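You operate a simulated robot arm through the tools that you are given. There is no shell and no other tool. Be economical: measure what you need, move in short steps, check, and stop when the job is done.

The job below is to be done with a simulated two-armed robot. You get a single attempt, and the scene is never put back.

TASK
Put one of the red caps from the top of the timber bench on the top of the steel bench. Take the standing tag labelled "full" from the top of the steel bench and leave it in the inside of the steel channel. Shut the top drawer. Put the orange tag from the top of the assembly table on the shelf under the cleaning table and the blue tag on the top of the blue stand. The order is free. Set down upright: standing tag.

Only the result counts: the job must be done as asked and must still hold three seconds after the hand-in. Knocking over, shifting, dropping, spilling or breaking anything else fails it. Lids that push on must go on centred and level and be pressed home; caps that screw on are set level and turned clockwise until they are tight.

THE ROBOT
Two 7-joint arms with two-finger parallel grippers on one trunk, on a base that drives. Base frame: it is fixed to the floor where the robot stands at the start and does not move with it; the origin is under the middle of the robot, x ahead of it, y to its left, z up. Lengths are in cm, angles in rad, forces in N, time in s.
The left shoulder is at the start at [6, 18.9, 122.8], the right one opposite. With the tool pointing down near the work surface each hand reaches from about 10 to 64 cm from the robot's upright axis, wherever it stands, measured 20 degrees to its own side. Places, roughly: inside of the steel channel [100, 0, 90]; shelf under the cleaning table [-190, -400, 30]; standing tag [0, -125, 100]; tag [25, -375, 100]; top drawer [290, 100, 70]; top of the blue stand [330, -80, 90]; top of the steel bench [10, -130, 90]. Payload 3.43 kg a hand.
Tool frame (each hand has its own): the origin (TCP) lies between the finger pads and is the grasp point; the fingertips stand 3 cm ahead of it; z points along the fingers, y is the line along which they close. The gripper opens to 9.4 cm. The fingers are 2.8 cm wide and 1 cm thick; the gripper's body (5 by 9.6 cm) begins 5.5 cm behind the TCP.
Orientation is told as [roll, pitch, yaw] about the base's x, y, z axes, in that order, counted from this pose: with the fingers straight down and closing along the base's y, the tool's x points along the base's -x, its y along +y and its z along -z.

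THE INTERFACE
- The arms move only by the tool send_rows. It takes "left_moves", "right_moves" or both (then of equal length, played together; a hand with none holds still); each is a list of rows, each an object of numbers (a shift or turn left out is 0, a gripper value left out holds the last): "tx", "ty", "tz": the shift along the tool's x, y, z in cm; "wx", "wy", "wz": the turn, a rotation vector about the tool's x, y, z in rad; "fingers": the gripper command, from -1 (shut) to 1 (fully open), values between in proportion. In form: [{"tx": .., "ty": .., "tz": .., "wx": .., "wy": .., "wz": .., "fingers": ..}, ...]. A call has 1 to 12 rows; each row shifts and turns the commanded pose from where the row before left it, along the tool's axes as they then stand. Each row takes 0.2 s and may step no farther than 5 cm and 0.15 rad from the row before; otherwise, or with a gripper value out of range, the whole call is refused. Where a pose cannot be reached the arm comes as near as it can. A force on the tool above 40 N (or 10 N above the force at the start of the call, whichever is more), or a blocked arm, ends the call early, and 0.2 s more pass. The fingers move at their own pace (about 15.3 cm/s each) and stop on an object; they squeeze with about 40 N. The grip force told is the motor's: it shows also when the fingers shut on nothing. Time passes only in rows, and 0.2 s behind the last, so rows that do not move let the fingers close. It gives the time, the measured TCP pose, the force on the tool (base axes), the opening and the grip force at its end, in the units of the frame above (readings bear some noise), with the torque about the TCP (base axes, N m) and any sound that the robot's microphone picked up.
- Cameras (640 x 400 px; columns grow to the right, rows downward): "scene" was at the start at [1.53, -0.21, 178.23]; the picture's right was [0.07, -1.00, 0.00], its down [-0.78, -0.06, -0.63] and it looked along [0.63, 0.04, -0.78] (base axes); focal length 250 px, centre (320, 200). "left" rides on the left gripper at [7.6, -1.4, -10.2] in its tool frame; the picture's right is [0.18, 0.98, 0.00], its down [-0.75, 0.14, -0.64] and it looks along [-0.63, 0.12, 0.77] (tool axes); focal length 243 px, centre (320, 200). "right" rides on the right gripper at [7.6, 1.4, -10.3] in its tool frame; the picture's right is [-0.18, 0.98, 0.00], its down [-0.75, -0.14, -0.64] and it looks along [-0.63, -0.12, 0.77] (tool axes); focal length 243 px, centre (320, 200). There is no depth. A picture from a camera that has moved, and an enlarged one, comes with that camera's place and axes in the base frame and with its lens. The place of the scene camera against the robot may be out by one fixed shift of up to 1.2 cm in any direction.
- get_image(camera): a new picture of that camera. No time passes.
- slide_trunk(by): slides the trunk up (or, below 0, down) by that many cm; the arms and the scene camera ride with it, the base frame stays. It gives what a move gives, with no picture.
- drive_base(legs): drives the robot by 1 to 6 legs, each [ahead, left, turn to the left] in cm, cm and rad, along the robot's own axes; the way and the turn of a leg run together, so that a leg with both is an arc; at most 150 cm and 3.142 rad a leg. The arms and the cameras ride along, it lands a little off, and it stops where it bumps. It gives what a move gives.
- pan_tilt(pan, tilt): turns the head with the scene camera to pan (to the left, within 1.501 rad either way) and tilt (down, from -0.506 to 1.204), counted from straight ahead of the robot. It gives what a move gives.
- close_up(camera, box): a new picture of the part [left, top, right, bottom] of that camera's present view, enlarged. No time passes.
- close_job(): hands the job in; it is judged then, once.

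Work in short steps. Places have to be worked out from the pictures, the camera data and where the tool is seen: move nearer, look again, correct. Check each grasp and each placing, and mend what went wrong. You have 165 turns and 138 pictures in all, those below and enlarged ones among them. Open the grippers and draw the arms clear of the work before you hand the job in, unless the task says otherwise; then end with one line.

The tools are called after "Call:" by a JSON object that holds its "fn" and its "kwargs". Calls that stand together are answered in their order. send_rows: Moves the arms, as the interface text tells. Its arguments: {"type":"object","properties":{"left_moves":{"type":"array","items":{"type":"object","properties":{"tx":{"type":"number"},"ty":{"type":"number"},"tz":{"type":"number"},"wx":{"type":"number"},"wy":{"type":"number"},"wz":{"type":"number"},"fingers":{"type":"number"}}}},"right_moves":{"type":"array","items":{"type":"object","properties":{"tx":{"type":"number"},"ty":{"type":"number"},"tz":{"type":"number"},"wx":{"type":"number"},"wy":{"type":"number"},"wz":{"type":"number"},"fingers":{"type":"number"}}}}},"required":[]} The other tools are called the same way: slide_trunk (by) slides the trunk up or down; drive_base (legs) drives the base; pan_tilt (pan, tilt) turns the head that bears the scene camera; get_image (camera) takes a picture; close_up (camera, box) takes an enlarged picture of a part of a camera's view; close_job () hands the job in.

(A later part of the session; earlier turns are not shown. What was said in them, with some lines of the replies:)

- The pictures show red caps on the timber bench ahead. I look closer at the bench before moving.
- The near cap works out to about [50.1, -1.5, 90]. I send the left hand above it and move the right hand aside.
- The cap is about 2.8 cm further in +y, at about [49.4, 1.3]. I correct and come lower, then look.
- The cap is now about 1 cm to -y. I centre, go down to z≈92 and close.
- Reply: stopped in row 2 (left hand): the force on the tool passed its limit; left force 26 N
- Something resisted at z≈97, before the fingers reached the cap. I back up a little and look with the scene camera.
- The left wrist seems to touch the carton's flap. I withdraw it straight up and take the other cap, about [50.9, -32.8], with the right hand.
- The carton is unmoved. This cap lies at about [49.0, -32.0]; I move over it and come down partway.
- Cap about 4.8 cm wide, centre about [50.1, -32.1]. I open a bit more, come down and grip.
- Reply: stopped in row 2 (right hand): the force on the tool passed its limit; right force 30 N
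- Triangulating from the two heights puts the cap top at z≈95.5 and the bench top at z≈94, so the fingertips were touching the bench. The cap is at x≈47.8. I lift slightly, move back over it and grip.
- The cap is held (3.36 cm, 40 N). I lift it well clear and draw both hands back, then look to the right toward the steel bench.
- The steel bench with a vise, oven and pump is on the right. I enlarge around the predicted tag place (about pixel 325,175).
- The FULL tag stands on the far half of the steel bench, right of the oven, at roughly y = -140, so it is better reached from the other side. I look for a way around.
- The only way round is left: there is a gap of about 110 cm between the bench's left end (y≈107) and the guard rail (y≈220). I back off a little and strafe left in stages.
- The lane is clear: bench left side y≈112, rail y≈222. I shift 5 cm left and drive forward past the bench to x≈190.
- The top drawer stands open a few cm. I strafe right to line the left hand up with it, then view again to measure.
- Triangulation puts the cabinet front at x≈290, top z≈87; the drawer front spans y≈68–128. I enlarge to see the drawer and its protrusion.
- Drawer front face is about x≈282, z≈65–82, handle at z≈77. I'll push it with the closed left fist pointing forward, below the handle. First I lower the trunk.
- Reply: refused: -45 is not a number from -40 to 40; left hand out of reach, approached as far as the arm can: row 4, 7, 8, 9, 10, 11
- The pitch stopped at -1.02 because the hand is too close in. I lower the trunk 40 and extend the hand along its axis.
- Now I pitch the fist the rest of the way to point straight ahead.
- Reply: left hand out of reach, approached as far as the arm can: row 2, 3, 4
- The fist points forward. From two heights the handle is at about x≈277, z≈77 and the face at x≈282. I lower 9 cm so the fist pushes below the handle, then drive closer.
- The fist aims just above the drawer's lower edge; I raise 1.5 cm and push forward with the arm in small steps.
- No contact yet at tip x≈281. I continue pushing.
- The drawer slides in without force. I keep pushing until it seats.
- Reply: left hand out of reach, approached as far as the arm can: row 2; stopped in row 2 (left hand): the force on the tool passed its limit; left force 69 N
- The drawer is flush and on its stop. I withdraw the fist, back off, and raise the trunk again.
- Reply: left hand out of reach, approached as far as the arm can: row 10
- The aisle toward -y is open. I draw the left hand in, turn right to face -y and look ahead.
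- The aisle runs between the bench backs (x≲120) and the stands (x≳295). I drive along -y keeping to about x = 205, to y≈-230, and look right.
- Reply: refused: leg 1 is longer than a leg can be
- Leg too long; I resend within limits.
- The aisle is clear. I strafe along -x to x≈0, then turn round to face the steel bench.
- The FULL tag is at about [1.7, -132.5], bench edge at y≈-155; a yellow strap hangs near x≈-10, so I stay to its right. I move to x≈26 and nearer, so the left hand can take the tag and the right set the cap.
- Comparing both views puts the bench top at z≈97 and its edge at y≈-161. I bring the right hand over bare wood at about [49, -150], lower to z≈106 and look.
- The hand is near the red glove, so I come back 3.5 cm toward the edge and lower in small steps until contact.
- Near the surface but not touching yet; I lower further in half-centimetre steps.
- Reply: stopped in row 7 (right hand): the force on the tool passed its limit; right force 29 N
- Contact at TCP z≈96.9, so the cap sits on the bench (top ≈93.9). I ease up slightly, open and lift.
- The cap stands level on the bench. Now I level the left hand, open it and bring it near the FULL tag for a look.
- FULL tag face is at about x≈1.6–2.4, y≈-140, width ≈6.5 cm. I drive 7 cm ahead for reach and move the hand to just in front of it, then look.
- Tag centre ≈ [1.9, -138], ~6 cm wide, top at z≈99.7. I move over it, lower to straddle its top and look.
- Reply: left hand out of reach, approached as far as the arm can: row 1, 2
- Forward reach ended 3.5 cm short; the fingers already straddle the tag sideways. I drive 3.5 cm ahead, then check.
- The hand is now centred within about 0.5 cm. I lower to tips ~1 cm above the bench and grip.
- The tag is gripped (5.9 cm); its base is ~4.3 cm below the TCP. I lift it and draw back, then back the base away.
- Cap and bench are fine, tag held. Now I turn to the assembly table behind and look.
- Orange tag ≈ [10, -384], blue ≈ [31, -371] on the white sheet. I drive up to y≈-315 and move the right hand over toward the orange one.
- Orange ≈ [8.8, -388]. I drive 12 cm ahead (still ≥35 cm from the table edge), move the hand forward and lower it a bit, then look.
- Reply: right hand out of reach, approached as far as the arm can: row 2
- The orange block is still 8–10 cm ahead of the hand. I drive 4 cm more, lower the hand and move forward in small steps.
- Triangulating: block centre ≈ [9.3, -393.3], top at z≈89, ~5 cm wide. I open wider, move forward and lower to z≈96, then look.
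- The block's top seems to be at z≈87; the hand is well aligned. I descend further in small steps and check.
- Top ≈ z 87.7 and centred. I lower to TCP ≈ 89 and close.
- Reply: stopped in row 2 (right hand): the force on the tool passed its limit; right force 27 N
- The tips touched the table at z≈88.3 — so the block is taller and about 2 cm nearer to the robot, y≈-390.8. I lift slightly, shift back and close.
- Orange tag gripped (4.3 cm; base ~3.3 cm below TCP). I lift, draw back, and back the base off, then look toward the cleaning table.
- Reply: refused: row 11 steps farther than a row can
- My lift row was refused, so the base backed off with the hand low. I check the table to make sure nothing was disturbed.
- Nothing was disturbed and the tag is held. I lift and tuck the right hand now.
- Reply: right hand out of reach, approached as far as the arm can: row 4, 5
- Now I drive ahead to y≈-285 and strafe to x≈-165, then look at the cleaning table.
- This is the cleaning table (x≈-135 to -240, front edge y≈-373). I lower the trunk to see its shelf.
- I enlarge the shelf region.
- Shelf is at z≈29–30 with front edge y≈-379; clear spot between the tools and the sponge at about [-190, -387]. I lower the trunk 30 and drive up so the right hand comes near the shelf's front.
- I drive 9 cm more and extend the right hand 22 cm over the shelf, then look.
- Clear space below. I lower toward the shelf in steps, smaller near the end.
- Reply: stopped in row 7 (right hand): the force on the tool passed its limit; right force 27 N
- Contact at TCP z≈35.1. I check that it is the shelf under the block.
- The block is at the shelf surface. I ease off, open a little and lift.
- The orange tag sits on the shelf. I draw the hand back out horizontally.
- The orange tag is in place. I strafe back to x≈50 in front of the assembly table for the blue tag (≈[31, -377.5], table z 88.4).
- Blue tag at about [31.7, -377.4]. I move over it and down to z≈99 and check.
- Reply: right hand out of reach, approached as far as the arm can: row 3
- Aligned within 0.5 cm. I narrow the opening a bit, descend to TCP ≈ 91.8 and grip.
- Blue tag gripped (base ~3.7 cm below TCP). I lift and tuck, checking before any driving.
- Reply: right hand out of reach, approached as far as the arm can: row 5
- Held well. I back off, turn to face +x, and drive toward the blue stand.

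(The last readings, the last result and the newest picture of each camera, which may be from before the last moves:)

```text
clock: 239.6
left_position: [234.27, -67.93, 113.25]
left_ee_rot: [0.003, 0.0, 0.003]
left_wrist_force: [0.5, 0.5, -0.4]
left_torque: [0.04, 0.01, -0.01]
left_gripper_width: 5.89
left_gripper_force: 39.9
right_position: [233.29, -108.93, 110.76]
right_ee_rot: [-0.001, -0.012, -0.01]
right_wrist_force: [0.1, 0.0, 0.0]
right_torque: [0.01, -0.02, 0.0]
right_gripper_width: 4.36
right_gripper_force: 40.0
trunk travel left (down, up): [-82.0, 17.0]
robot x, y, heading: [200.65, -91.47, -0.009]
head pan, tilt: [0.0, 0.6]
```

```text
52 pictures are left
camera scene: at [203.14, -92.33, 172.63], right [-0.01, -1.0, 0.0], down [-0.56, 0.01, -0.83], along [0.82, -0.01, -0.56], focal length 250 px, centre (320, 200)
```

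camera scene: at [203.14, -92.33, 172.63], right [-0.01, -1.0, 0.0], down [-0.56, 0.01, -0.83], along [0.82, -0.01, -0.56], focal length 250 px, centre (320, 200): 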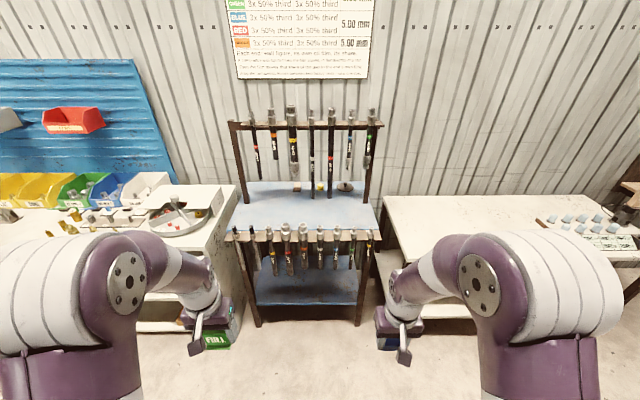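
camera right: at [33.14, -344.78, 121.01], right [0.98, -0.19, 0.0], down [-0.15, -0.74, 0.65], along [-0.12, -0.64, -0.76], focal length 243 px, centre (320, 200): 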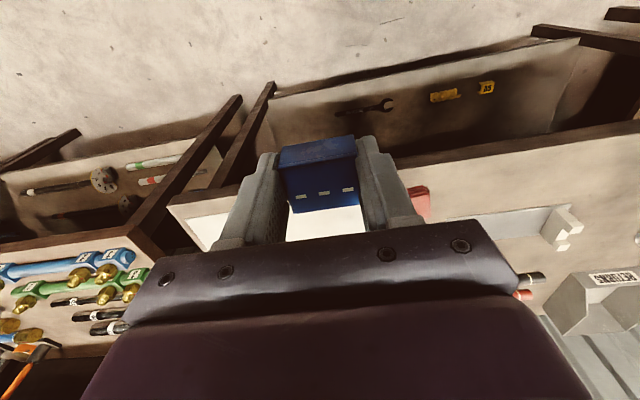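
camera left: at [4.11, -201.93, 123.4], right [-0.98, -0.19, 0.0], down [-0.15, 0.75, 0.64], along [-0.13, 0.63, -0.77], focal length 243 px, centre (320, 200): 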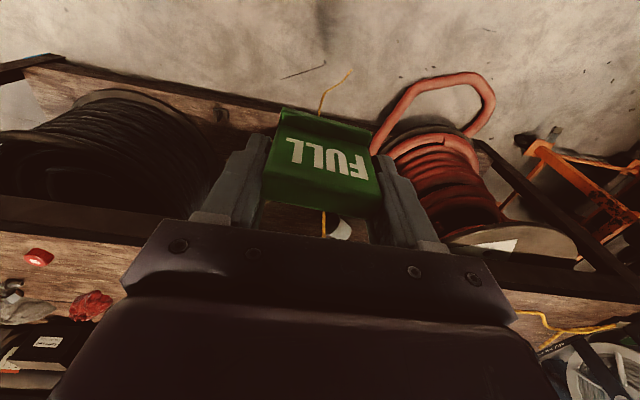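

The blue stand's top spans x≈298–345, y≈-47 to -125, with tools on a front and a rear rail; the middle is bare. I drive nearer and extend the right hand to inspect.

Call:
{"fn": "drive_base", "kwargs": {"legs": [[0, 20, 0.009], [45, 0, 0]]}}

Call:
{"fn": "get_image", "kwargs": {"camera": "scene"}}

Call:
{"fn": "get_image", "kwargs": {"camera": "right"}}

```text
clock: 243.5
left_position: [278.84, -47.34, 113.34]
left_ee_rot: [0.002, 0.0, 0.013]
left_wrist_force: [-1.2, -0.5, -0.1]
left_torque: [0.03, -0.01, -0.01]
left_gripper_width: 5.85
left_gripper_force: 39.8
right_position: [278.29, -88.49, 110.83]
right_ee_rot: [0.001, -0.014, 0.001]
right_wrist_force: [0.4, 0.5, 0.4]
right_torque: [-0.02, 0.01, -0.01]
right_gripper_width: 4.33
right_gripper_force: 40.0
trunk travel left (down, up): [-82.0, 17.0]
robot x, y, heading: [245.48, -71.31, 0.002]
head pan, tilt: [0.0, 0.6]
```

```text
51 pictures are left
camera scene: at [247.96, -72.17, 172.63], right [0.0, -1.0, 0.0], down [-0.56, 0.0, -0.83], along [0.83, 0.0, -0.56], focal length 250 px, centre (320, 200)
```

scene: 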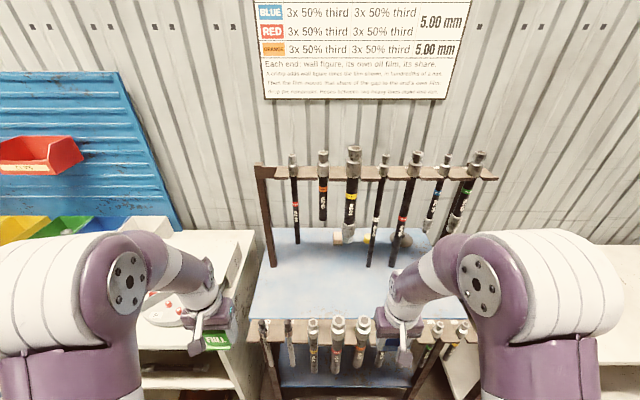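

```text
50 pictures are left
camera right: at [270.64, -87.06, 121.02], right [0.18, 0.98, 0.0], down [0.75, -0.14, 0.65], along [0.64, -0.12, -0.76], focal length 243 px, centre (320, 200)
```

right: 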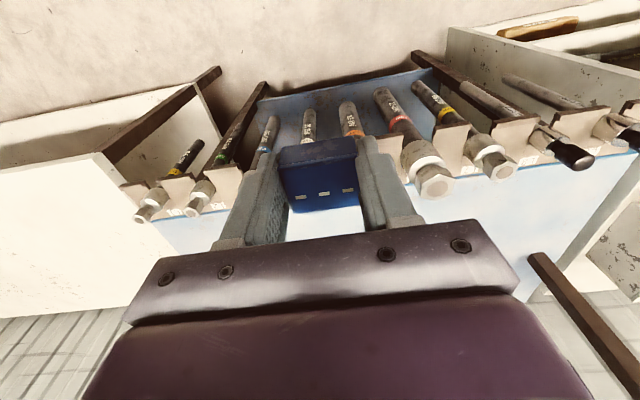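

Triangulation: stand top z≈93, front edge x≈295; the rear rail posts stand at x≈318, so the free strip is x≈300–314. I extend the hand to x≈304 and look.

Call:
{"fn": "send_rows", "kwargs": {"right_moves": [{"tx": -4}, {"tx": -4}, {"tx": -4}, {"tx": -4}, {"tx": -4}, {"tx": -4}, {"tx": -1.5}]}}

Call:
{"fn": "get_image", "kwargs": {"camera": "right"}}

Call:
{"fn": "get_image", "kwargs": {"camera": "scene"}}

```text
clock: 245.1
left_position: [278.74, -47.36, 113.18]
left_ee_rot: [0.0, -0.001, 0.014]
left_wrist_force: [0.0, 0.0, -0.4]
left_torque: [-0.01, -0.04, -0.02]
left_gripper_width: 5.86
left_gripper_force: 40.1
right_position: [302.33, -88.47, 110.1]
right_ee_rot: [0.001, -0.013, 0.002]
right_wrist_force: [-0.2, 0.1, 0.8]
right_torque: [0.03, -0.03, 0.01]
right_gripper_width: 4.37
right_gripper_force: 39.6
right hand out of reach, approached as far as the arm can: row 6, 7
trunk travel left (down, up): [-82.0, 17.0]
robot x, y, heading: [245.31, -71.62, -0.0]
head pan, tilt: [0.0, 0.6]
```

```text
49 pictures are left
camera right: at [294.49, -87.03, 120.26], right [0.18, 0.98, 0.0], down [0.75, -0.14, 0.65], along [0.64, -0.12, -0.76], focal length 243 px, centre (320, 200)
```

right: 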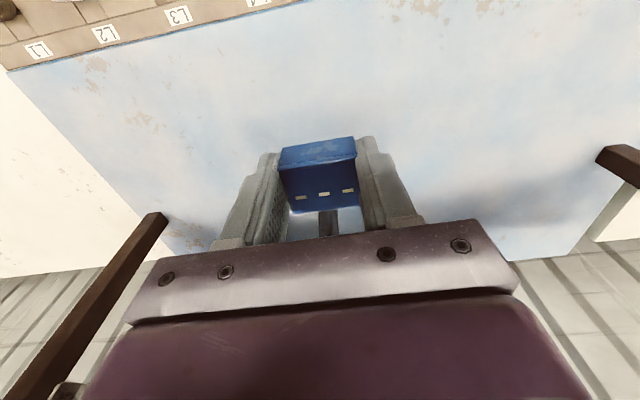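

```text
48 pictures are left
camera scene: at [247.93, -72.17, 172.63], right [0.0, -1.0, 0.0], down [-0.56, 0.0, -0.83], along [0.83, 0.0, -0.56], focal length 250 px, centre (320, 200)
```

scene: 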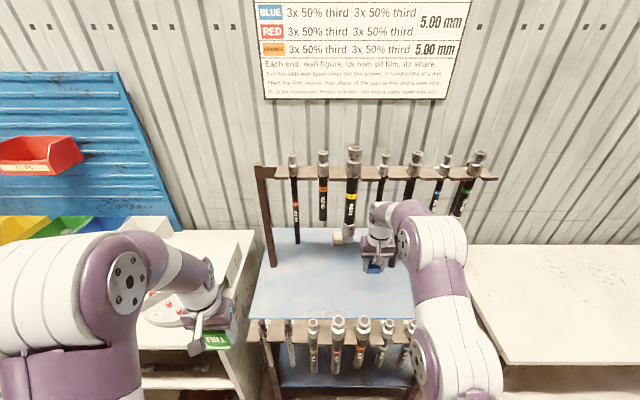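

Rear posts are at x≈316, hand at x≈302.3: clear on both sides. I lower to z≈100, then in small steps until contact.

Call:
{"fn": "send_rows", "kwargs": {"right_moves": [{"tz": 3}, {"tz": 3}, {"tz": 2}, {"tz": 1}, {"tz": 0.5}, {"tz": 0.5}, {"tz": 0.5}, {"tz": 0.5}]}}

Call:
{"fn": "get_image", "kwargs": {"camera": "right"}}

```text
clock: 246.9
left_position: [278.86, -47.4, 113.27]
left_ee_rot: [0.001, 0.0, 0.013]
left_wrist_force: [0.9, 1.1, -0.1]
left_torque: [0.01, 0.02, 0.01]
left_gripper_width: 5.9
left_gripper_force: 39.6
right_position: [302.44, -88.43, 99.0]
right_ee_rot: [0.0, -0.011, 0.003]
right_wrist_force: [-0.4, 1.0, -0.1]
right_torque: [0.02, 0.02, 0.01]
right_gripper_width: 4.35
right_gripper_force: 39.8
trunk travel left (down, up): [-82.0, 17.0]
robot x, y, heading: [245.21, -71.17, -0.001]
head pan, tilt: [0.0, 0.6]
```

```text
47 pictures are left
camera right: at [294.69, -87.08, 109.11], right [0.18, 0.98, 0.0], down [0.75, -0.14, 0.65], along [0.64, -0.12, -0.76], focal length 243 px, centre (320, 200)
```

right: 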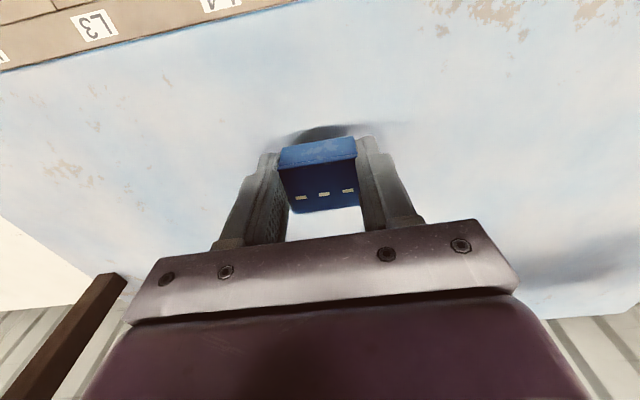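

The shadow is converging; a little more. I continue down in half-centimetre steps.

Call:
{"fn": "send_rows", "kwargs": {"right_moves": [{"tz": 0.5}, {"tz": 0.5}, {"tz": 0.5}, {"tz": 0.5}, {"tz": 0.5}, {"tz": 0.5}, {"tz": 0.5}, {"tz": 0.5}, {"tz": 0.5}, {"tz": 0.5}]}}

```text
clock: 249.1
left_position: [278.49, -47.38, 113.39]
left_ee_rot: [-0.001, -0.003, 0.015]
left_wrist_force: [-0.5, 1.0, 0.3]
left_torque: [0.03, -0.01, -0.02]
left_gripper_width: 5.88
left_gripper_force: 39.8
right_position: [302.68, -88.43, 94.98]
right_ee_rot: [0.001, -0.027, 0.001]
right_wrist_force: [-10.3, -0.6, 24.3]
right_torque: [0.17, 0.44, 0.06]
right_gripper_width: 4.35
right_gripper_force: 40.0
trunk travel left (down, up): [-82.0, 17.0]
robot x, y, heading: [245.29, -71.37, -0.0]
head pan, tilt: [0.0, 0.6]
stopped in row 10 (right hand): the force on the tool passed its limit (the readings are from after the stop); the commanded pose is now the measured one
```

Contact at TCP z≈95, so the tag is on the stand. I ease off, open, lift and check.

Call:
{"fn": "send_rows", "kwargs": {"right_moves": [{"tz": -0.15}, {"fingers": 0.25}, {}, {"tz": -2}, {"tz": -3}, {"tz": -4}, {"tz": -4}]}}

Call:
{"fn": "get_image", "kwargs": {"camera": "right"}}

```text
clock: 250.7
left_position: [278.93, -47.25, 113.26]
left_ee_rot: [0.001, 0.001, 0.015]
left_wrist_force: [0.1, -0.1, -0.8]
left_torque: [0.0, -0.04, -0.02]
left_gripper_width: 5.89
left_gripper_force: 40.8
right_position: [302.49, -88.45, 107.9]
right_ee_rot: [0.0, -0.022, 0.002]
right_wrist_force: [0.1, 0.3, -0.1]
right_torque: [-0.03, 0.0, 0.0]
right_gripper_width: 5.87
right_gripper_force: 0.0
trunk travel left (down, up): [-82.0, 17.0]
robot x, y, heading: [245.12, -71.38, 0.005]
head pan, tilt: [0.0, 0.6]
```

```text
46 pictures are left
camera right: at [294.67, -87.09, 117.89], right [0.18, 0.98, 0.0], down [0.74, -0.14, 0.66], along [0.65, -0.12, -0.75], focal length 243 px, centre (320, 200)
```

right: 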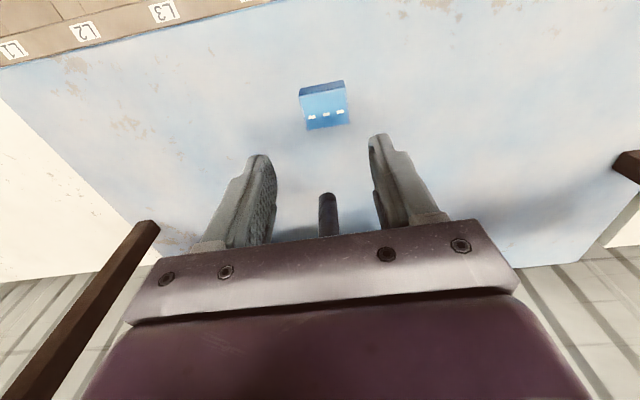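

Blue tag placed. I raise and retract the right hand over the front rail.

Call:
{"fn": "send_rows", "kwargs": {"right_moves": [{"tz": -3}, {"tx": 4}, {"tx": 4}, {"tx": 4}, {"tx": 4}, {"tx": 4}, {"tx": 4}]}}

Call:
{"fn": "get_image", "kwargs": {"camera": "scene"}}

```text
clock: 252.3
left_position: [278.7, -47.39, 113.24]
left_ee_rot: [0.002, -0.001, 0.014]
left_wrist_force: [-0.2, 0.1, -0.2]
left_torque: [-0.02, 0.03, -0.01]
left_gripper_width: 5.89
left_gripper_force: 40.1
right_position: [278.24, -88.46, 110.31]
right_ee_rot: [-0.001, -0.023, 0.002]
right_wrist_force: [-0.1, -0.1, -0.6]
right_torque: [-0.02, -0.01, -0.05]
right_gripper_width: 5.87
right_gripper_force: 0.0
trunk travel left (down, up): [-82.0, 17.0]
robot x, y, heading: [245.36, -71.88, 0.005]
head pan, tilt: [0.0, 0.6]
```

```text
45 pictures are left
camera scene: at [247.84, -72.17, 172.63], right [0.0, -1.0, 0.0], down [-0.56, 0.0, -0.83], along [0.83, 0.0, -0.56], focal length 250 px, centre (320, 200)
```

scene: 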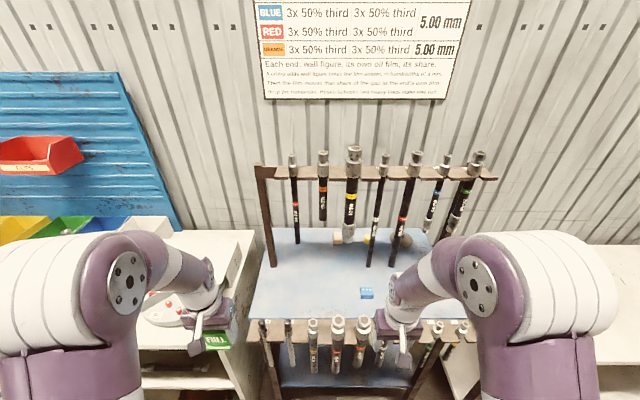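

The blue tag stands on the stand, nothing disturbed. Now to the channel from behind the timber bench: back off, turn round, strafe to y≈37 and look.

Call:
{"fn": "drive_base", "kwargs": {"legs": [[-38, 0, 0], [0, 0, 3.137], [0, -108, 0]]}}

Call:
{"fn": "pan_tilt", "kwargs": {"pan": 0.1, "tilt": 0.75}}

Call:
{"fn": "get_image", "kwargs": {"camera": "scene"}}

```text
clock: 267.2
left_position: [173.49, 13.69, 113.21]
left_ee_rot: [0.002, 0.0, -3.125]
left_wrist_force: [-0.6, -0.2, -0.5]
left_torque: [0.02, 0.01, -0.03]
left_gripper_width: 5.9
left_gripper_force: 39.6
right_position: [173.78, 54.76, 110.19]
right_ee_rot: [-0.001, -0.022, -3.136]
right_wrist_force: [-0.3, 0.0, 0.2]
right_torque: [0.0, 0.04, 0.02]
right_gripper_width: 5.9
right_gripper_force: 0.1
trunk travel left (down, up): [-82.0, 17.0]
robot x, y, heading: [207.11, 37.49, -3.138]
head pan, tilt: [0.0, 0.6]
```

```text
clock: 267.9
left_position: [173.53, 13.76, 113.2]
left_ee_rot: [0.0, 0.0, -3.124]
left_wrist_force: [0.2, 0.9, -0.4]
left_torque: [0.0, -0.04, -0.03]
left_gripper_width: 5.87
left_gripper_force: 40.0
right_position: [173.84, 54.65, 110.17]
right_ee_rot: [0.0, -0.023, -3.138]
right_wrist_force: [-0.3, -1.6, 0.3]
right_torque: [0.0, 0.0, -0.03]
right_gripper_width: 5.9
right_gripper_force: 0.0
trunk travel left (down, up): [-82.0, 17.0]
robot x, y, heading: [207.36, 38.05, -3.138]
head pan, tilt: [0.099, 0.75]
```

```text
44 pictures are left
camera scene: at [204.76, 36.27, 171.35], right [-0.1, 0.99, 0.0], down [0.68, 0.07, -0.73], along [-0.73, -0.08, -0.68], focal length 250 px, centre (320, 200)
```

scene: 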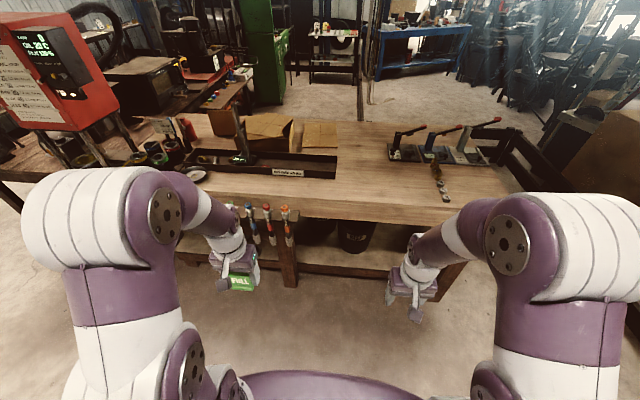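

Call:
{"fn": "close_up", "kwargs": {"camera": "scene", "box": [130, 90, 370, 240]}}

```text
2.67 times, centred on (250, 165) of scene
camera zoom: at [204.76, 36.27, 171.35], right [-0.1, 0.99, 0.0], down [0.68, 0.07, -0.73], along [-0.73, -0.08, -0.68], focal length 667 px, centre (507, 293)
```

zoom: 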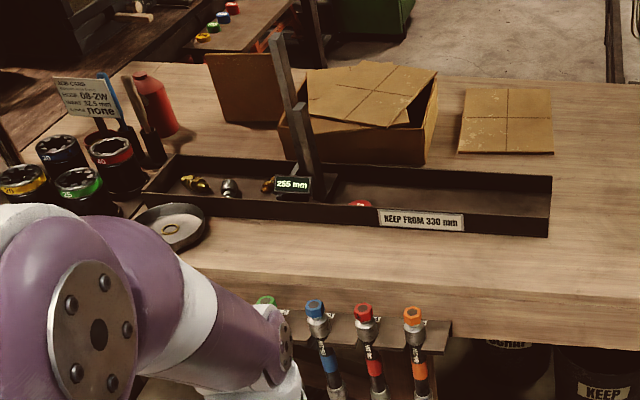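

The channel interior spans x≈92–104, right end wall at y≈33; free spot ≈ [98, 22], bench back edge x≈128. Forward reach is tight, so I approach and turn right 0.5 rad to bring the left shoulder forward.

Call:
{"fn": "drive_base", "kwargs": {"legs": [[32, 0, 0], [0, 0, -0.5]]}}

Call:
{"fn": "send_rows", "kwargs": {"left_moves": [{"wz": -0.125}, {"wz": -0.125}, {"wz": -0.125}, {"wz": -0.125}]}}

Call:
{"fn": "pan_tilt", "kwargs": {"pan": 0.5, "tilt": 0.85}}

Call:
{"fn": "get_image", "kwargs": {"camera": "scene"}}

Call:
{"fn": "get_image", "kwargs": {"camera": "left"}}

```text
clock: 271.5
left_position: [133.85, 32.46, 113.31]
left_ee_rot: [0.002, 0.001, 2.657]
left_wrist_force: [0.1, -0.3, -0.5]
left_torque: [-0.01, 0.0, -0.01]
left_gripper_width: 5.88
left_gripper_force: 39.8
right_position: [153.97, 68.54, 110.28]
right_ee_rot: [-0.001, -0.023, 2.645]
right_wrist_force: [-0.1, -0.6, -0.3]
right_torque: [0.02, 0.02, 0.0]
right_gripper_width: 5.87
right_gripper_force: 0.1
trunk travel left (down, up): [-82.0, 17.0]
robot x, y, heading: [175.17, 37.54, 2.646]
head pan, tilt: [0.099, 0.75]
```

```text
clock: 272.5
left_position: [133.99, 32.49, 113.18]
left_ee_rot: [0.002, 0.001, -3.123]
left_wrist_force: [0.0, -0.2, -1.0]
left_torque: [0.03, 0.01, 0.0]
left_gripper_width: 5.87
left_gripper_force: 39.4
right_position: [153.98, 68.48, 110.23]
right_ee_rot: [-0.002, -0.024, 2.646]
right_wrist_force: [-0.6, 0.8, -0.7]
right_torque: [-0.01, 0.0, -0.03]
right_gripper_width: 5.86
right_gripper_force: 0.1
trunk travel left (down, up): [-82.0, 17.0]
robot x, y, heading: [175.27, 37.45, 2.646]
head pan, tilt: [0.099, 0.75]
```

```text
clock: 273.4
left_position: [133.99, 32.48, 113.17]
left_ee_rot: [0.001, 0.0, -3.125]
left_wrist_force: [0.3, -0.1, 0.2]
left_torque: [0.01, -0.02, -0.02]
left_gripper_width: 5.89
left_gripper_force: 40.1
right_position: [154.01, 68.47, 110.29]
right_ee_rot: [-0.001, -0.024, 2.646]
right_wrist_force: [-0.8, -0.4, 0.2]
right_torque: [-0.01, 0.03, 0.01]
right_gripper_width: 5.89
right_gripper_force: 0.0
trunk travel left (down, up): [-82.0, 17.0]
robot x, y, heading: [175.02, 37.46, 2.643]
head pan, tilt: [0.499, 0.85]
```

```text
42 pictures are left
camera scene: at [172.38, 34.01, 170.54], right [0.0, 1.0, 0.0], down [0.75, 0.0, -0.66], along [-0.66, 0.0, -0.75], focal length 250 px, centre (320, 200)
```

scene: 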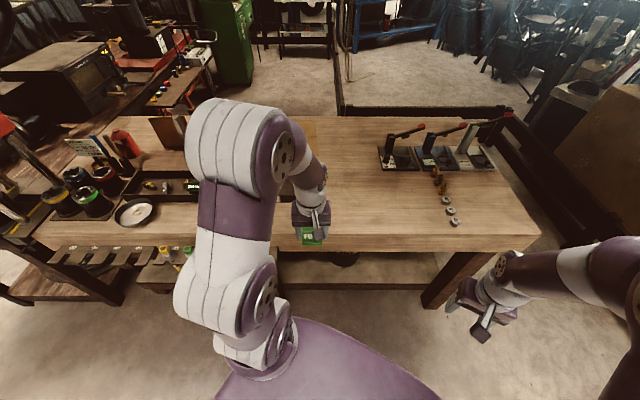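

```text
41 pictures are left
camera left: at [141.65, 34.01, 123.41], right [0.2, -0.98, 0.0], down [-0.75, -0.15, 0.64], along [-0.63, -0.13, -0.77], focal length 243 px, centre (320, 200)
```

left: 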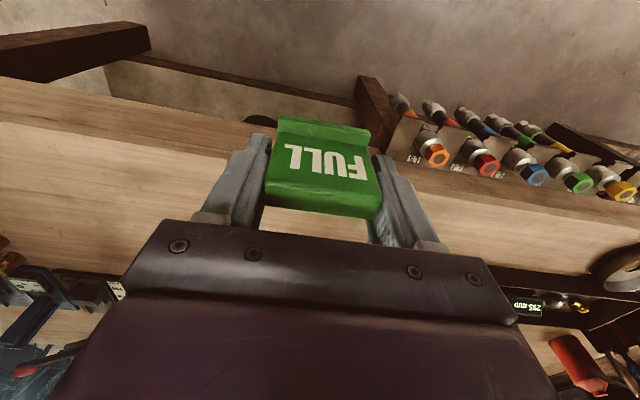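

Bench back edge confirmed at x≈128. I extend the left hand partly toward [114, 22], then creep the base 9 cm toward the bench.

Call:
{"fn": "send_rows", "kwargs": {"left_moves": [{"tx": -4, "ty": 2}, {"tx": -4, "ty": 2}, {"tx": -4, "ty": 2}, {"tx": -4, "ty": 2}, {"tx": -4, "ty": 2}]}}

Call:
{"fn": "drive_base", "kwargs": {"legs": [[7.9, 4.3, 0]]}}

Call:
{"fn": "get_image", "kwargs": {"camera": "left"}}

Call:
{"fn": "get_image", "kwargs": {"camera": "scene"}}

```text
clock: 274.6
left_position: [113.94, 21.98, 113.32]
left_ee_rot: [0.002, 0.001, -3.124]
left_wrist_force: [0.4, 0.5, -0.5]
left_torque: [0.0, 0.01, 0.0]
left_gripper_width: 5.9
left_gripper_force: 40.4
right_position: [153.79, 68.44, 110.19]
right_ee_rot: [-0.002, -0.021, 2.645]
right_wrist_force: [0.6, -0.2, 0.0]
right_torque: [0.0, -0.01, 0.0]
right_gripper_width: 5.86
right_gripper_force: 0.0
trunk travel left (down, up): [-82.0, 17.0]
robot x, y, heading: [174.78, 37.65, 2.642]
head pan, tilt: [0.499, 0.85]
```

```text
clock: 275.6
left_position: [105.23, 21.98, 113.52]
left_ee_rot: [0.003, 0.001, -3.124]
left_wrist_force: [-0.6, 0.1, -0.2]
left_torque: [0.0, -0.03, 0.03]
left_gripper_width: 5.89
left_gripper_force: 40.1
right_position: [145.0, 68.35, 110.29]
right_ee_rot: [0.0, -0.022, 2.648]
right_wrist_force: [-0.2, -0.1, 0.2]
right_torque: [0.04, 0.0, 0.0]
right_gripper_width: 5.89
right_gripper_force: 0.1
trunk travel left (down, up): [-82.0, 17.0]
robot x, y, heading: [166.28, 37.56, 2.645]
head pan, tilt: [0.499, 0.85]
```

```text
40 pictures are left
camera left: at [112.95, 23.47, 123.62], right [0.2, -0.98, 0.0], down [-0.75, -0.15, 0.64], along [-0.63, -0.13, -0.77], focal length 243 px, centre (320, 200)
```

left: 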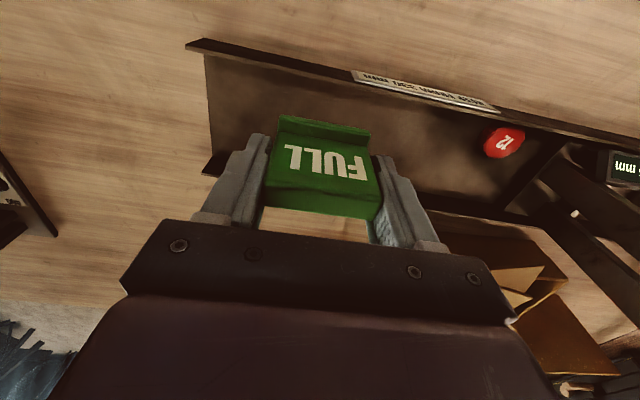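

```text
39 pictures are left
camera scene: at [163.53, 33.91, 170.54], right [0.0, 1.0, 0.0], down [0.75, 0.0, -0.66], along [-0.66, 0.0, -0.75], focal length 250 px, centre (320, 200)
```

scene: 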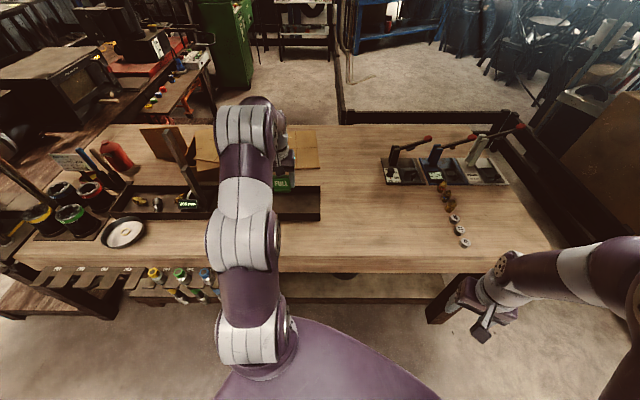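

Channel walls are at x≈94 and x≈107.5, end wall y≈34, so the centre line is x≈100.7. I move the hand to x≈100.6 and lower to z≈104, then check.

Call:
{"fn": "send_rows", "kwargs": {"left_moves": [{"tz": 3}, {"tx": -2.5, "tz": 2}, {"tx": -2.2, "tz": 1}, {"tz": 3}]}}

Call:
{"fn": "get_image", "kwargs": {"camera": "left"}}

Call:
{"fn": "close_up", "kwargs": {"camera": "scene", "box": [200, 120, 360, 240]}}

```text
clock: 276.6
left_position: [100.63, 21.88, 104.41]
left_ee_rot: [0.002, -0.002, -3.122]
left_wrist_force: [-0.5, 0.5, 0.2]
left_torque: [-0.02, 0.01, -0.02]
left_gripper_width: 5.86
left_gripper_force: 39.7
right_position: [145.02, 68.25, 110.25]
right_ee_rot: [0.002, -0.026, 2.648]
right_wrist_force: [0.5, -0.3, 0.4]
right_torque: [0.0, 0.01, 0.01]
right_gripper_width: 5.89
right_gripper_force: 0.0
trunk travel left (down, up): [-82.0, 17.0]
robot x, y, heading: [166.33, 37.7, 2.648]
head pan, tilt: [0.499, 0.85]
```

```text
38 pictures are left
camera left: at [108.27, 23.37, 114.6], right [0.2, -0.98, 0.0], down [-0.75, -0.15, 0.64], along [-0.63, -0.13, -0.77], focal length 243 px, centre (320, 200)
```

left: 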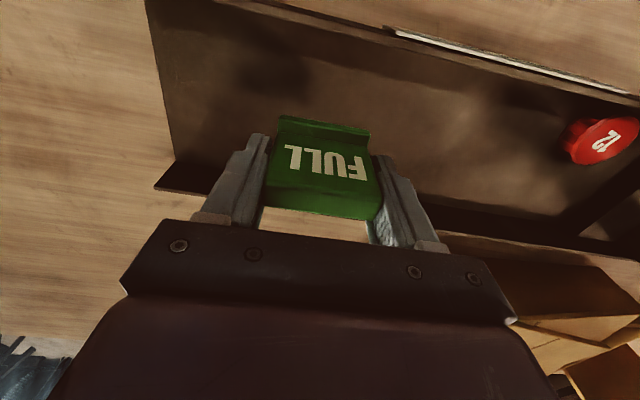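

```text
3.33 times, centred on (280, 180) of scene
camera zoom: at [163.56, 33.89, 170.55], right [0.0, 1.0, 0.0], down [0.75, 0.0, -0.66], along [-0.66, 0.0, -0.75], focal length 833 px, centre (453, 267)
```

zoom: 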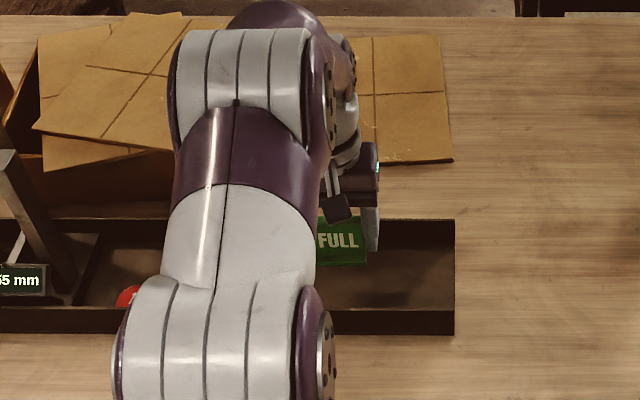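

The tag is over the middle of the channel floor. I lower 4 cm and then in half-centimetre steps to contact.

Call:
{"fn": "send_rows", "kwargs": {"left_moves": [{"tz": 2}, {"tz": 1.5}, {"tz": 0.7}, {"tz": 0.4}, {"tz": 0.4}, {"tz": 0.4}, {"tz": 0.4}, {"tz": 0.4}, {"tz": 0.4}]}}

Call:
{"fn": "get_image", "kwargs": {"camera": "left"}}

```text
clock: 278.6
left_position: [100.54, 21.87, 98.53]
left_ee_rot: [0.002, -0.014, -3.125]
left_wrist_force: [-4.3, -1.9, 37.9]
left_torque: [0.08, -0.43, -0.01]
left_gripper_width: 5.88
left_gripper_force: 39.8
right_position: [145.44, 68.44, 110.4]
right_ee_rot: [0.002, -0.027, 2.647]
right_wrist_force: [0.8, -0.4, -0.4]
right_torque: [-0.01, 0.02, -0.02]
right_gripper_width: 5.89
right_gripper_force: 0.0
trunk travel left (down, up): [-82.0, 17.0]
robot x, y, heading: [166.11, 37.4, 2.647]
head pan, tilt: [0.499, 0.85]
```

```text
36 pictures are left
camera left: at [108.37, 23.4, 108.6], right [0.2, -0.98, 0.0], down [-0.74, -0.15, 0.65], along [-0.64, -0.13, -0.76], focal length 243 px, centre (320, 200)
```

left: 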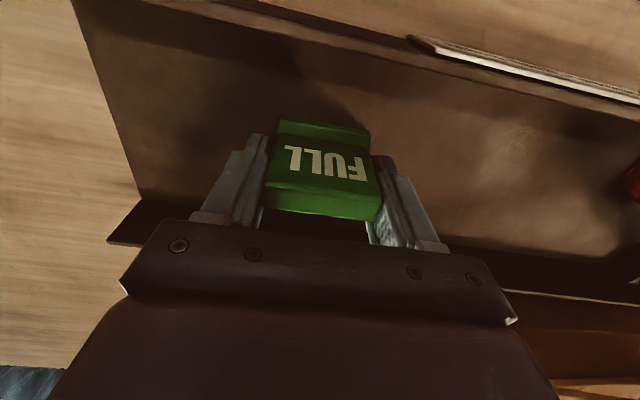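

The tag rests on the channel floor. I ease off 0.3 cm, open modestly and lift straight up.

Call:
{"fn": "send_rows", "kwargs": {"left_moves": [{"tz": -0.5}, {"fingers": 0.6}, {}, {"tz": -1.5}, {"tz": -3}, {"tz": -4}, {"tz": -4}]}}

Call:
{"fn": "get_image", "kwargs": {"camera": "left"}}

```text
clock: 280.2
left_position: [101.55, 21.94, 110.06]
left_ee_rot: [0.002, 0.001, -3.126]
left_wrist_force: [0.2, 0.2, 0.1]
left_torque: [0.0, 0.02, 0.02]
left_gripper_width: 7.51
left_gripper_force: 0.0
left hand out of reach, approached as far as the arm can: row 7
right_position: [144.99, 68.35, 110.21]
right_ee_rot: [-0.001, -0.022, 2.646]
right_wrist_force: [-0.6, -0.9, 0.9]
right_torque: [0.0, 0.01, 0.02]
right_gripper_width: 5.92
right_gripper_force: 0.0
trunk travel left (down, up): [-82.0, 17.0]
robot x, y, heading: [166.18, 37.34, 2.646]
head pan, tilt: [0.499, 0.85]
```

```text
35 pictures are left
camera left: at [109.14, 23.44, 120.26], right [0.2, -0.98, 0.0], down [-0.75, -0.15, 0.64], along [-0.63, -0.13, -0.77], focal length 243 px, centre (320, 200)
```

left: 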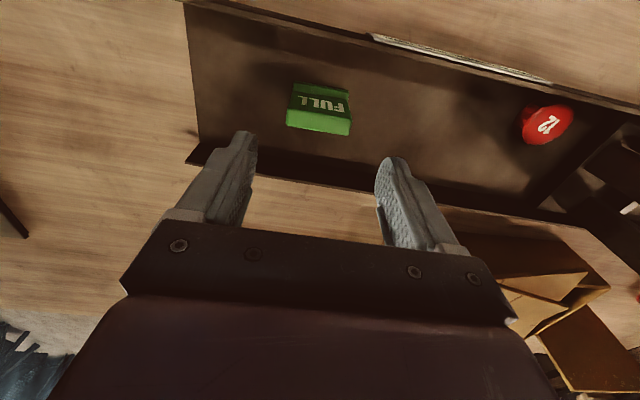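

The tag stands free. I retract the hand, back the base off, open the grippers and verify from the scene camera.

Call:
{"fn": "send_rows", "kwargs": {"left_moves": [{"tx": 4}, {"tx": 4}, {"tx": 4}, {"tx": 4}, {"tx": 4}, {"tx": 4}]}}

Call:
{"fn": "drive_base", "kwargs": {"legs": [[-25, -12, 0]]}}

Call:
{"fn": "send_rows", "kwargs": {"left_moves": [{"fingers": 1}, {}], "right_moves": [{"fingers": 1}, {}]}}

Call:
{"fn": "close_up", "kwargs": {"camera": "scene", "box": [140, 80, 400, 240]}}

```text
clock: 281.6
left_position: [125.87, 22.27, 110.15]
left_ee_rot: [0.003, -0.003, -3.127]
left_wrist_force: [-0.2, 0.1, 0.0]
left_torque: [0.0, 0.04, 0.0]
left_gripper_width: 7.52
left_gripper_force: 0.1
right_position: [145.23, 68.24, 110.22]
right_ee_rot: [0.0, -0.023, 2.645]
right_wrist_force: [-0.4, 0.6, -0.4]
right_torque: [0.0, 0.03, 0.01]
right_gripper_width: 5.87
right_gripper_force: 0.0
trunk travel left (down, up): [-82.0, 17.0]
robot x, y, heading: [166.09, 37.58, 2.647]
head pan, tilt: [0.499, 0.85]
```

```text
clock: 283.6
left_position: [153.39, 20.62, 109.93]
left_ee_rot: [0.002, 0.0, -3.121]
left_wrist_force: [0.0, -0.2, 0.7]
left_torque: [-0.01, 0.0, 0.0]
left_gripper_width: 7.53
left_gripper_force: 0.1
right_position: [172.47, 66.89, 110.28]
right_ee_rot: [0.0, -0.022, 2.649]
right_wrist_force: [0.2, 0.3, -0.8]
right_torque: [0.0, -0.01, -0.04]
right_gripper_width: 5.86
right_gripper_force: 0.0
trunk travel left (down, up): [-82.0, 17.0]
robot x, y, heading: [193.86, 36.16, 2.648]
head pan, tilt: [0.499, 0.85]
```

```text
clock: 284.2
left_position: [153.45, 20.79, 110.1]
left_ee_rot: [0.001, -0.001, -3.122]
left_wrist_force: [-0.1, 1.1, 0.4]
left_torque: [0.01, 0.01, -0.03]
left_gripper_width: 9.41
left_gripper_force: 0.0
right_position: [172.76, 66.93, 110.28]
right_ee_rot: [0.0, -0.023, 2.65]
right_wrist_force: [-0.2, -0.6, 0.9]
right_torque: [-0.04, 0.02, -0.02]
right_gripper_width: 9.4
right_gripper_force: 0.0
trunk travel left (down, up): [-82.0, 17.0]
robot x, y, heading: [193.95, 36.2, 2.653]
head pan, tilt: [0.499, 0.85]
```

```text
2.46 times, centred on (270, 160) of scene
camera zoom: at [191.25, 32.57, 170.54], right [-0.01, 1.0, 0.0], down [0.75, 0.01, -0.66], along [-0.66, -0.01, -0.75], focal length 615 px, centre (443, 298)
```

zoom: 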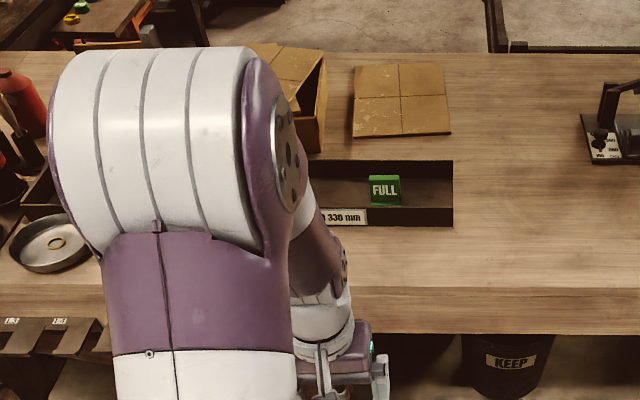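

FULL stands upright in the channel. As a last check I turn and look at the drawer.

Call:
{"fn": "drive_base", "kwargs": {"legs": [[0, 0, -1.4]]}}

Call:
{"fn": "pan_tilt", "kwargs": {"pan": -0.9, "tilt": 0.6}}

Call:
{"fn": "get_image", "kwargs": {"camera": "scene"}}

```text
clock: 288.0
left_position: [171.57, 73.21, 110.02]
left_ee_rot: [0.002, -0.001, 1.77]
left_wrist_force: [0.6, 0.8, -0.8]
left_torque: [0.04, 0.06, 0.0]
left_gripper_width: 9.39
left_gripper_force: 0.1
right_position: [220.4, 62.45, 110.34]
right_ee_rot: [-0.001, -0.022, 1.257]
right_wrist_force: [-0.3, 0.0, -0.1]
right_torque: [-0.01, 0.04, 0.01]
right_gripper_width: 9.41
right_gripper_force: 0.1
trunk travel left (down, up): [-82.0, 17.0]
robot x, y, heading: [194.03, 36.19, 1.263]
head pan, tilt: [0.499, 0.85]
```

```text
clock: 289.6
left_position: [171.53, 73.35, 109.97]
left_ee_rot: [0.003, 0.002, 1.767]
left_wrist_force: [-0.2, 0.1, 0.6]
left_torque: [0.01, -0.02, -0.02]
left_gripper_width: 9.39
left_gripper_force: 0.2
right_position: [220.46, 62.38, 110.3]
right_ee_rot: [-0.001, -0.023, 1.256]
right_wrist_force: [0.4, 0.7, 0.1]
right_torque: [0.03, -0.04, 0.01]
right_gripper_width: 9.4
right_gripper_force: 0.1
trunk travel left (down, up): [-82.0, 17.0]
robot x, y, heading: [194.21, 36.48, 1.253]
head pan, tilt: [-0.901, 0.6]
```

```text
33 pictures are left
camera scene: at [200.21, 32.84, 172.63], right [0.35, -0.94, 0.0], down [-0.53, -0.2, -0.82], along [0.77, 0.29, -0.57], focal length 250 px, centre (320, 200)
```

scene: 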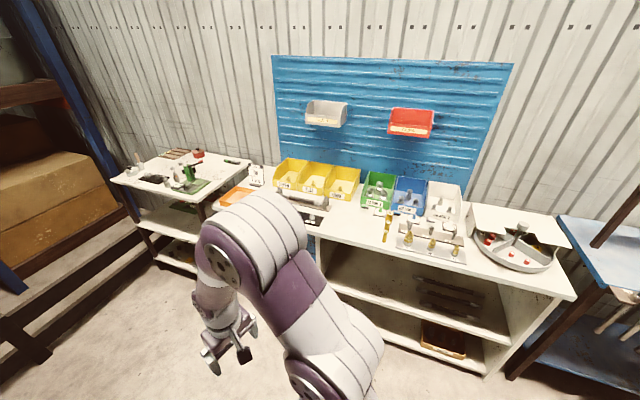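

The arm hides the drawer in this view. The pictures I took after the push show it flush and nothing has touched it since, both hands are open and clear, and every item is placed, so I hand in.

Call:
{"fn": "close_job", "kwargs": {}}

```text
The job is handed in.
```

I handed the job in with all five parts done: the cap, the "full" tag, the drawer, the orange tag and the blue tag are where you asked. The last picture's view of the drawer was blocked by an arm, so its shut state rests on pictures taken just after I pushed it flush.
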